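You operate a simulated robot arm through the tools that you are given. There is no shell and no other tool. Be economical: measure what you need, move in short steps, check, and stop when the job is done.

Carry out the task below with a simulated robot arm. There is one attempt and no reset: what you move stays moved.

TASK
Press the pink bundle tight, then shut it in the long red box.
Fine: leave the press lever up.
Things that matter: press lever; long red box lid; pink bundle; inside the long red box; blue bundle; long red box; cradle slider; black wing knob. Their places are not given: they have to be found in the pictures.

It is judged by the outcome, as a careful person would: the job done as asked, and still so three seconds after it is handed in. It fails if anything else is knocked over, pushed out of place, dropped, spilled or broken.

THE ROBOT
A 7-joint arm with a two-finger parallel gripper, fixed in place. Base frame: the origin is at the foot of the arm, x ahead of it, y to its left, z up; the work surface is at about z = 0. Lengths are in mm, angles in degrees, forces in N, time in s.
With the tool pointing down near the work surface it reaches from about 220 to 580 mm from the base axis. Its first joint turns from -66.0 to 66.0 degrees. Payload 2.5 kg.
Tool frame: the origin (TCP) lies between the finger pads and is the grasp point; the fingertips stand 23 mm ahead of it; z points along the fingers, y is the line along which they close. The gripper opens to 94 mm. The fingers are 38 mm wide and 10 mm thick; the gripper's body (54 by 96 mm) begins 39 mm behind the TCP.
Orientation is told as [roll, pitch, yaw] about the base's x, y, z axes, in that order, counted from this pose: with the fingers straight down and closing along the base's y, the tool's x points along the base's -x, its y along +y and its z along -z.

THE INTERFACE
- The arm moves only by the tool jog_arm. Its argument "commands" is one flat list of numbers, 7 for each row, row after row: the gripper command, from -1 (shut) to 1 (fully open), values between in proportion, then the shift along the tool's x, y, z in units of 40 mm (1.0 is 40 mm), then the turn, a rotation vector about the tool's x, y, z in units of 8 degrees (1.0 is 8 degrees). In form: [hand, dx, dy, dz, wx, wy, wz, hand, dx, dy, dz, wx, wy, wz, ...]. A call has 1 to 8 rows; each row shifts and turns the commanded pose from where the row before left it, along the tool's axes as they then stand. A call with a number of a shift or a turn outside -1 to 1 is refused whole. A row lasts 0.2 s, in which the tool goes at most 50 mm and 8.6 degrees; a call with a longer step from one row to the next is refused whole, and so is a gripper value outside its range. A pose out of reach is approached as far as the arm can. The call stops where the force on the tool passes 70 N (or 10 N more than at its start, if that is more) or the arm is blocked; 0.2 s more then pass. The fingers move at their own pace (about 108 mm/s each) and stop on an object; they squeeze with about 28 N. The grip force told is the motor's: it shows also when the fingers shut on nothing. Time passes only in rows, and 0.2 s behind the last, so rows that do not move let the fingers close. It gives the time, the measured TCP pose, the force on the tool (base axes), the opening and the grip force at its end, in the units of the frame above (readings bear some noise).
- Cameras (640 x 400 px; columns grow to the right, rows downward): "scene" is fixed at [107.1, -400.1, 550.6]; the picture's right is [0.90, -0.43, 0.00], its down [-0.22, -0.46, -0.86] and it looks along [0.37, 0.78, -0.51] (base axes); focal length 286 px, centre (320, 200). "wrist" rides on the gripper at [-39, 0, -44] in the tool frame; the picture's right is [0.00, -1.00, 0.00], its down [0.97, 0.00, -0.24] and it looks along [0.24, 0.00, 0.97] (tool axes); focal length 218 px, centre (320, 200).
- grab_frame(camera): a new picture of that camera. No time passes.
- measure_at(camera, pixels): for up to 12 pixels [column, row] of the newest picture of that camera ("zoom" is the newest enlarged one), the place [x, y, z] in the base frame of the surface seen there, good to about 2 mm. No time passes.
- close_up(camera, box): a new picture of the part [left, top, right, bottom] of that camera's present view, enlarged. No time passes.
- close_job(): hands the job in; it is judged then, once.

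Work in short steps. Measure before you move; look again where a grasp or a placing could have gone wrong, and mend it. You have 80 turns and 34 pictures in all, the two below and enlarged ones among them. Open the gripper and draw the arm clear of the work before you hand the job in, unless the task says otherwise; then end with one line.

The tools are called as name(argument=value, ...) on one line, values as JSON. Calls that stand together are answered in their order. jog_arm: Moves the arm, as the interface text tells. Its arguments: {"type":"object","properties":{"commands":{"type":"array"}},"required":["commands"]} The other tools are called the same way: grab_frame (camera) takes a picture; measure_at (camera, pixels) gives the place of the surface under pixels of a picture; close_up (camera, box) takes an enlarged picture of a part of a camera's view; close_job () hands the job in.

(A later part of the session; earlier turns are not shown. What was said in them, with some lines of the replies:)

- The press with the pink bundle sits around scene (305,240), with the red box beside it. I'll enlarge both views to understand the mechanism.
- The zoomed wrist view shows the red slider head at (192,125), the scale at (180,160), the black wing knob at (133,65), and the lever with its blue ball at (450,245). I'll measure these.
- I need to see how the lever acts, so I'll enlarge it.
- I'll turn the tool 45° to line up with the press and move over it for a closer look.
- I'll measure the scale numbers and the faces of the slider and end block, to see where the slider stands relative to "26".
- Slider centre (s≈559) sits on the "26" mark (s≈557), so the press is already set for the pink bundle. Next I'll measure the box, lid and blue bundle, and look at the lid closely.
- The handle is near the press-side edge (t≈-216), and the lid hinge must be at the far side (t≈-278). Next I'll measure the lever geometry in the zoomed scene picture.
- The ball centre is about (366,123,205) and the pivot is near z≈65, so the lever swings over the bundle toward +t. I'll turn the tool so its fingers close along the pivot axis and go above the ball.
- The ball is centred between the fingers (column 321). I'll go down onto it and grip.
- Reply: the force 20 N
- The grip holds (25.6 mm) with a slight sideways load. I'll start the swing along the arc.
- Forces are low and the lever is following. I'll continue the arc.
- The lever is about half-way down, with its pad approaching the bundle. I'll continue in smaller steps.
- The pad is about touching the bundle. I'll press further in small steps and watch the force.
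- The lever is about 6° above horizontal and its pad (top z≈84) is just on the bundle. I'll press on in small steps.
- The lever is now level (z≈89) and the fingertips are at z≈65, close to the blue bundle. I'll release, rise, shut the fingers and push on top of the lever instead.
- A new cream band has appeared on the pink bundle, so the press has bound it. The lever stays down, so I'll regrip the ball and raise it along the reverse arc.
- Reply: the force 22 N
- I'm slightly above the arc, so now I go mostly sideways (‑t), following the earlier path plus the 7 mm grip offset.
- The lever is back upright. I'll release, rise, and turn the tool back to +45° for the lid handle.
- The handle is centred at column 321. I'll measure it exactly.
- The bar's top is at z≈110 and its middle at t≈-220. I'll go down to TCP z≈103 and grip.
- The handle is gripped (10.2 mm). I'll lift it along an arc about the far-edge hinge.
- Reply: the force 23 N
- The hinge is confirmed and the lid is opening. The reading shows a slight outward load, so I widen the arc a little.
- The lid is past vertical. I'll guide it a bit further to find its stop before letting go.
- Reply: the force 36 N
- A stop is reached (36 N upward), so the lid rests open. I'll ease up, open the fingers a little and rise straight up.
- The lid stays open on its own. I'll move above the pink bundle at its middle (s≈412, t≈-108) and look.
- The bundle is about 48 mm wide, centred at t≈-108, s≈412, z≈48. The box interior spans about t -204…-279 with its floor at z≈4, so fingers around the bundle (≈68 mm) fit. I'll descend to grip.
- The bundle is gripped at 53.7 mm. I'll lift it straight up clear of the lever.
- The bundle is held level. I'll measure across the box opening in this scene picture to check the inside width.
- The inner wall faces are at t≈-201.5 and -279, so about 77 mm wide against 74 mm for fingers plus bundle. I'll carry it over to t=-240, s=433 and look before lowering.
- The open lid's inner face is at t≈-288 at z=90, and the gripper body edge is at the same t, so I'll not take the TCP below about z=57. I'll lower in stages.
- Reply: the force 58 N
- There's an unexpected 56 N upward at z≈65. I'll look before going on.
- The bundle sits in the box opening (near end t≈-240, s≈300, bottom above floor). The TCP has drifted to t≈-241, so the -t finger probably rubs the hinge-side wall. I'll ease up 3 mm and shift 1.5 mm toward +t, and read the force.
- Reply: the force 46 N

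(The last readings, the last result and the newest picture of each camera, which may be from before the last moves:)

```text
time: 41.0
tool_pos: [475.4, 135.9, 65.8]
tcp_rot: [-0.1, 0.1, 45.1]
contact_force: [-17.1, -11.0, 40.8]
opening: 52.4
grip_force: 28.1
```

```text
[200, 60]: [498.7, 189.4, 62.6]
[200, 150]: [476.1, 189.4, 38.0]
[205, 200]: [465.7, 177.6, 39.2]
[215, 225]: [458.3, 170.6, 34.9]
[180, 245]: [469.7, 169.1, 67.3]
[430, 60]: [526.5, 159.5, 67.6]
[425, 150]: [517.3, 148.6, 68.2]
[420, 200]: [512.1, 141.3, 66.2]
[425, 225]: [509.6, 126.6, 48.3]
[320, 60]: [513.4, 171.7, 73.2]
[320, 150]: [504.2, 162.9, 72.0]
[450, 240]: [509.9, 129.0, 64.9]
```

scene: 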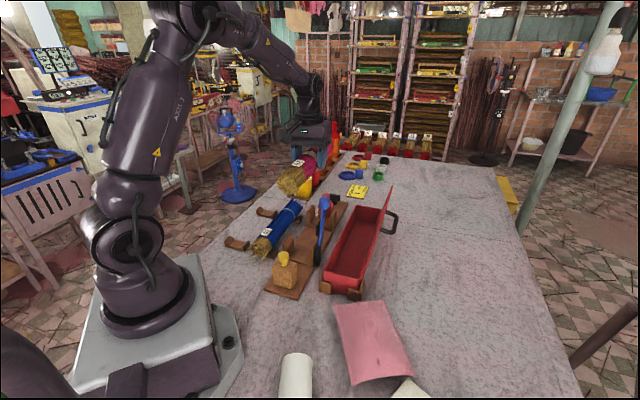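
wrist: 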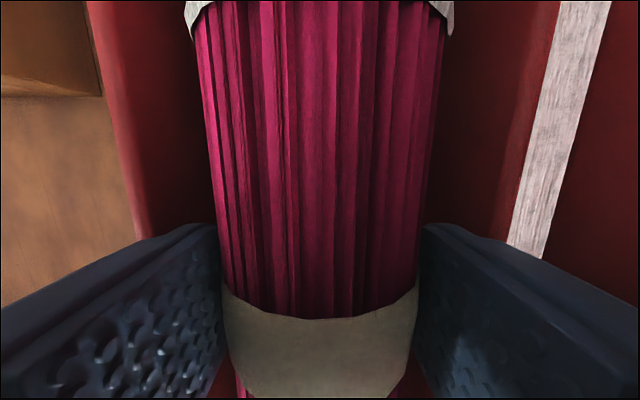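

Contact appears again at the same height (z≈65). I'll measure the rims and lid in this wrist picture to find what touches.

measure_at(camera="wrist", pixels=[[132, 200], [139, 200], [146, 200], [160, 200], [180, 200], [480, 200], [500, 200], [510, 200], [516, 200], [535, 200], [575, 200], [600, 150]])

measure_at(camera="wrist", pixels=[[140, 170], [125, 100], [170, 120], [180, 60], [160, 20], [470, 120], [450, 60], [500, 30], [525, 120], [540, 60], [320, 20], [20, 300]])

```text
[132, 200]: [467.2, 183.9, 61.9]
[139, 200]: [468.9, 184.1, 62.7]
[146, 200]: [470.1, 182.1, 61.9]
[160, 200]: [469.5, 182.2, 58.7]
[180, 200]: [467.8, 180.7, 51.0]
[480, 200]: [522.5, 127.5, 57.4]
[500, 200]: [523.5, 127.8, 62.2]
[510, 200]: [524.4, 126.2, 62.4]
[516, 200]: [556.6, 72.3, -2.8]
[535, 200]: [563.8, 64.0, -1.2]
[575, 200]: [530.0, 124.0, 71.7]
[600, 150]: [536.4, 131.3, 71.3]
```

```text
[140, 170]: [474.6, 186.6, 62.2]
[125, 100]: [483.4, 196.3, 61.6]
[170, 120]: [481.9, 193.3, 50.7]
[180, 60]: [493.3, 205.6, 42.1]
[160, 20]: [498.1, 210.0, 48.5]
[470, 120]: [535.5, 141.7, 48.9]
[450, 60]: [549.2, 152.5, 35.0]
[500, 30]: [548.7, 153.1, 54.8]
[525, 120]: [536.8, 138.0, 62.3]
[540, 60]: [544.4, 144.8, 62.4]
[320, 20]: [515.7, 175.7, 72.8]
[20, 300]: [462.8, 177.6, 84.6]
```

The interior spans t -203.2…-279.3 (centre -241.3), with only about 2 mm spare per side, and the thicker upper fingers sit on the rims. The bundle is already well inside, so I'll centre, ease up 1 mm, and open slightly so it slides down onto the floor.

jog_arm(commands=[-1, 0, -0.05, -0.09, 0, 0, 0, -1, 0, 0, 0, 0, 0, 0, 0.16, 0, 0, 0, 0, 0, 0, 0.2, 0, 0, 0, 0, 0, 0, 0.2, 0, 0, 0, 0, 0, 0])

```text
time: 42.2
tool_pos: [474.2, 135.0, 66.4]
tcp_rot: [0.0, 0.1, 45.0]
contact_force: [-1.3, 0.8, -3.4]
opening: 55.2
grip_force: 0.1
```

jog_arm(commands=[0.22, 0, 0, 0, 0, 0, 0, 0.22, 0, 0, 0, 0, 0, 0])

measure_at(camera="scene", pixels=[[345, 255]])

```text
time: 42.8
tool_pos: [474.6, 136.3, 67.1]
tcp_rot: [0.0, 0.1, 45.0]
contact_force: [-0.6, -0.4, -5.5]
opening: 55.0
grip_force: 0.0
```

```text
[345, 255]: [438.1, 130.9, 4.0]
```

The fingers are stopped at 55 mm by the walls. I'll rise a few millimetres and read the load to see whether the bundle is free.

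jog_arm(commands=[0.2, 0, 0, -0.1, 0, 0, 0, 0.2, 0, 0, 0, 0, 0, 0])

```text
time: 43.4
tool_pos: [475.0, 135.2, 71.4]
tcp_rot: [0.0, -0.2, 45.0]
contact_force: [2.5, 1.8, -2.7]
opening: 55.0
grip_force: 0.1
```

grab_frame(camera="wrist")

measure_at(camera="wrist", pixels=[[320, 20], [320, 100], [320, 200], [320, 280], [320, 350], [250, 100], [390, 100], [200, 260], [440, 260]])

```text
1 pictures are left
```

wrist: 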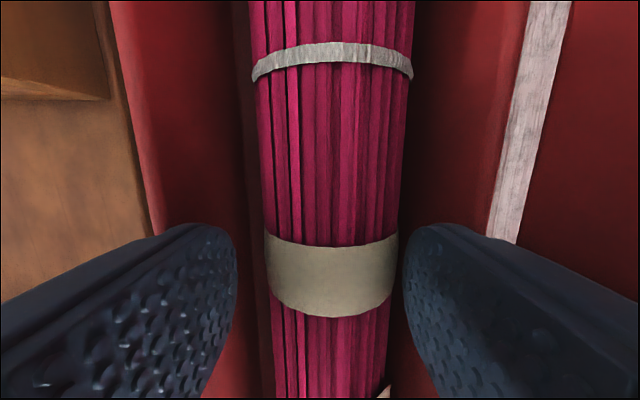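

```text
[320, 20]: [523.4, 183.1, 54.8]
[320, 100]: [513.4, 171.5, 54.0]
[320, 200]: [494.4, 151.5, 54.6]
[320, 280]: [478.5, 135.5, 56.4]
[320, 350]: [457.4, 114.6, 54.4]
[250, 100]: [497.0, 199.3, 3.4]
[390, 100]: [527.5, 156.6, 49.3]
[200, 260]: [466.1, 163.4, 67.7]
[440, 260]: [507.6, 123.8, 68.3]
```

The bundle lies flat on the box floor (top z≈55, below the rim at 62). I'll rise straight out and go above the lid handle where I released it.

jog_arm(commands=[0.17, 0, 0, -0.5, 0, 0, 0, 0.17, 0, 0, -1, 0, 0, 0, 0.17, 0, 0, -1, 0, 0, 0, 0.17, 0, 0, -1, 0, 0, 0, 0, 0, 0, -1, 0, 0, 0, -0.36, 0, 0, -1, 0, 0, 0])

jog_arm(commands=[-0.36, -0.12, -0.8, 0, 0, 0, 0, -0.36, 0, -0.8, 0, 0, 0, 0, -0.36, 0, -0.85, 0, 0, 0, 0, -0.36, 0, 0, 0, 0, 0, 0])

```text
time: 44.8
tool_pos: [474.3, 135.5, 292.9]
tcp_rot: [-0.1, 0.0, 45.0]
contact_force: [0.5, -0.5, 0.2]
opening: 30.0
grip_force: 0.1
```

```text
time: 45.8
tool_pos: [549.4, 69.0, 290.8]
tcp_rot: [0.0, 0.0, 45.0]
contact_force: [-0.1, 0.0, -0.2]
opening: 30.0
grip_force: 0.1
```

I'll go down around the handle bar and grip it.

jog_arm(commands=[-0.36, 0, 0, 1, 0, 0, 0, -0.36, 0, 0, 1, 0, 0, 0, -0.36, 0, 0, 1, 0, 0, 0, -0.36, 0, 0, 1, 0, 0, 0, -0.36, 0, 0, 0.38, 0, 0, 0, -1, 0, 0, 0, 0, 0, 0, -1, 0, 0, 0, 0, 0, 0])

```text
time: 47.4
tool_pos: [548.0, 70.4, 114.8]
tcp_rot: [0.0, 0.2, 45.1]
contact_force: [-4.0, 0.1, 0.0]
opening: 10.2
grip_force: 28.3
```

The handle is gripped, so now the reverse arc to swing the lid shut.

jog_arm(commands=[-1, 0, 0.265, -0.2, 0, 0, 0, -1, 0, 0.27, -0.18, 0, 0, 0, -1, 0, 0.295, -0.135, 0, 0, 0, -1, 0, 0.315, -0.08, 0, 0, 0])

jog_arm(commands=[-1, 0, 0.32, -0.025, 0, 0, 0, -1, 0, 0.325, 0.03, 0, 0, 0, -1, 0, 0.31, 0.09, 0, 0, 0])

```text
time: 48.4
tool_pos: [515.7, 102.5, 139.9]
tcp_rot: [-0.1, 0.0, 45.0]
contact_force: [1.1, -1.7, -0.6]
opening: 10.5
grip_force: 28.7
```

```text
time: 49.2
tool_pos: [489.7, 129.5, 136.6]
tcp_rot: [0.1, -0.1, 44.8]
contact_force: [3.6, -0.7, 0.2]
opening: 10.4
grip_force: 27.7
```

jog_arm(commands=[-1, 0, 0.29, 0.14, 0, 0, 0, -1, 0, 0.265, 0.19, 0, 0, 0, -1, 0, 0.225, 0.23, 0, 0, 0, -1, 0, 0.1, 0.17, 0, 0, 0, -1, 0, 0, 0, 0, 0, 0])

```text
time: 50.4
tool_pos: [463.3, 154.2, 107.2]
tcp_rot: [0.0, 0.0, 45.1]
contact_force: [-0.4, -1.6, 0.5]
opening: 10.4
grip_force: 28.4
```

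It's nearly closed, so I'll press down gently until it seats.

jog_arm(commands=[-1, 0, 0.01, 0.06, 0, 0, 0, -1, 0, 0, 0.03, 0, 0, 0, -1, 0, 0, 0, 0, 0, 0])

```text
time: 51.2
tool_pos: [462.3, 155.0, 104.2]
tcp_rot: [0.0, 0.0, 44.9]
contact_force: [-9.4, 2.7, 16.1]
opening: 10.3
grip_force: 27.9
```

The lid is seated (16 N). I'll release, rise clear, and take the last picture.

jog_arm(commands=[-0.36, 0, 0, -0.02, 0, 0, 0, -0.36, 0, 0, 0, 0, 0, 0, -0.36, 0, 0, -0.6, 0, 0, 0, 0, 0, 0, -1, 0, 0, 0, 0, 0, 0, -1, 0, 0, 0, 0.5, 0, 0, -1, 0, 0, 0, 0.9, 0, 0, -1, 0, 0, 0])

close_up(camera="scene", box=[220, 150, 420, 310])

measure_at(camera="zoom", pixels=[[390, 280], [340, 325], [420, 330], [440, 150], [425, 240], [240, 130], [300, 90]])

```text
time: 52.8
tool_pos: [463.2, 154.3, 286.9]
tcp_rot: [0.1, 0.1, 45.1]
contact_force: [-0.4, -0.4, 0.5]
opening: 89.0
grip_force: 0.0
```

```text
2.50 times, centred on (320, 230) of scene
```

zoom: 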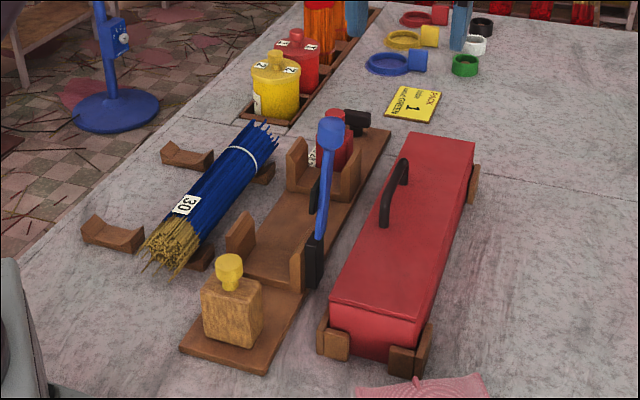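

```text
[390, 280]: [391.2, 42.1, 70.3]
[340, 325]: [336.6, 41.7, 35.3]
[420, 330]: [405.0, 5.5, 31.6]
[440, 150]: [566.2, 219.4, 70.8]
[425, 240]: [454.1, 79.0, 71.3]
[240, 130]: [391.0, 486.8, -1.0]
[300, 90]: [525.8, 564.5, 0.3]
```

The lid is flat and shut (z≈70–71), the lever is up, the blue bundle is undisturbed and the arm is clear, so I'm handing in.

close_job()

```text
The job is handed in.
```

The pink bundle is pressed tight, with its binding band showing, and is shut inside the long red box; the press lever is up. I let the bundle slide the last 20 mm or so onto the box floor, because the fingers were too wide to lower it all the way.
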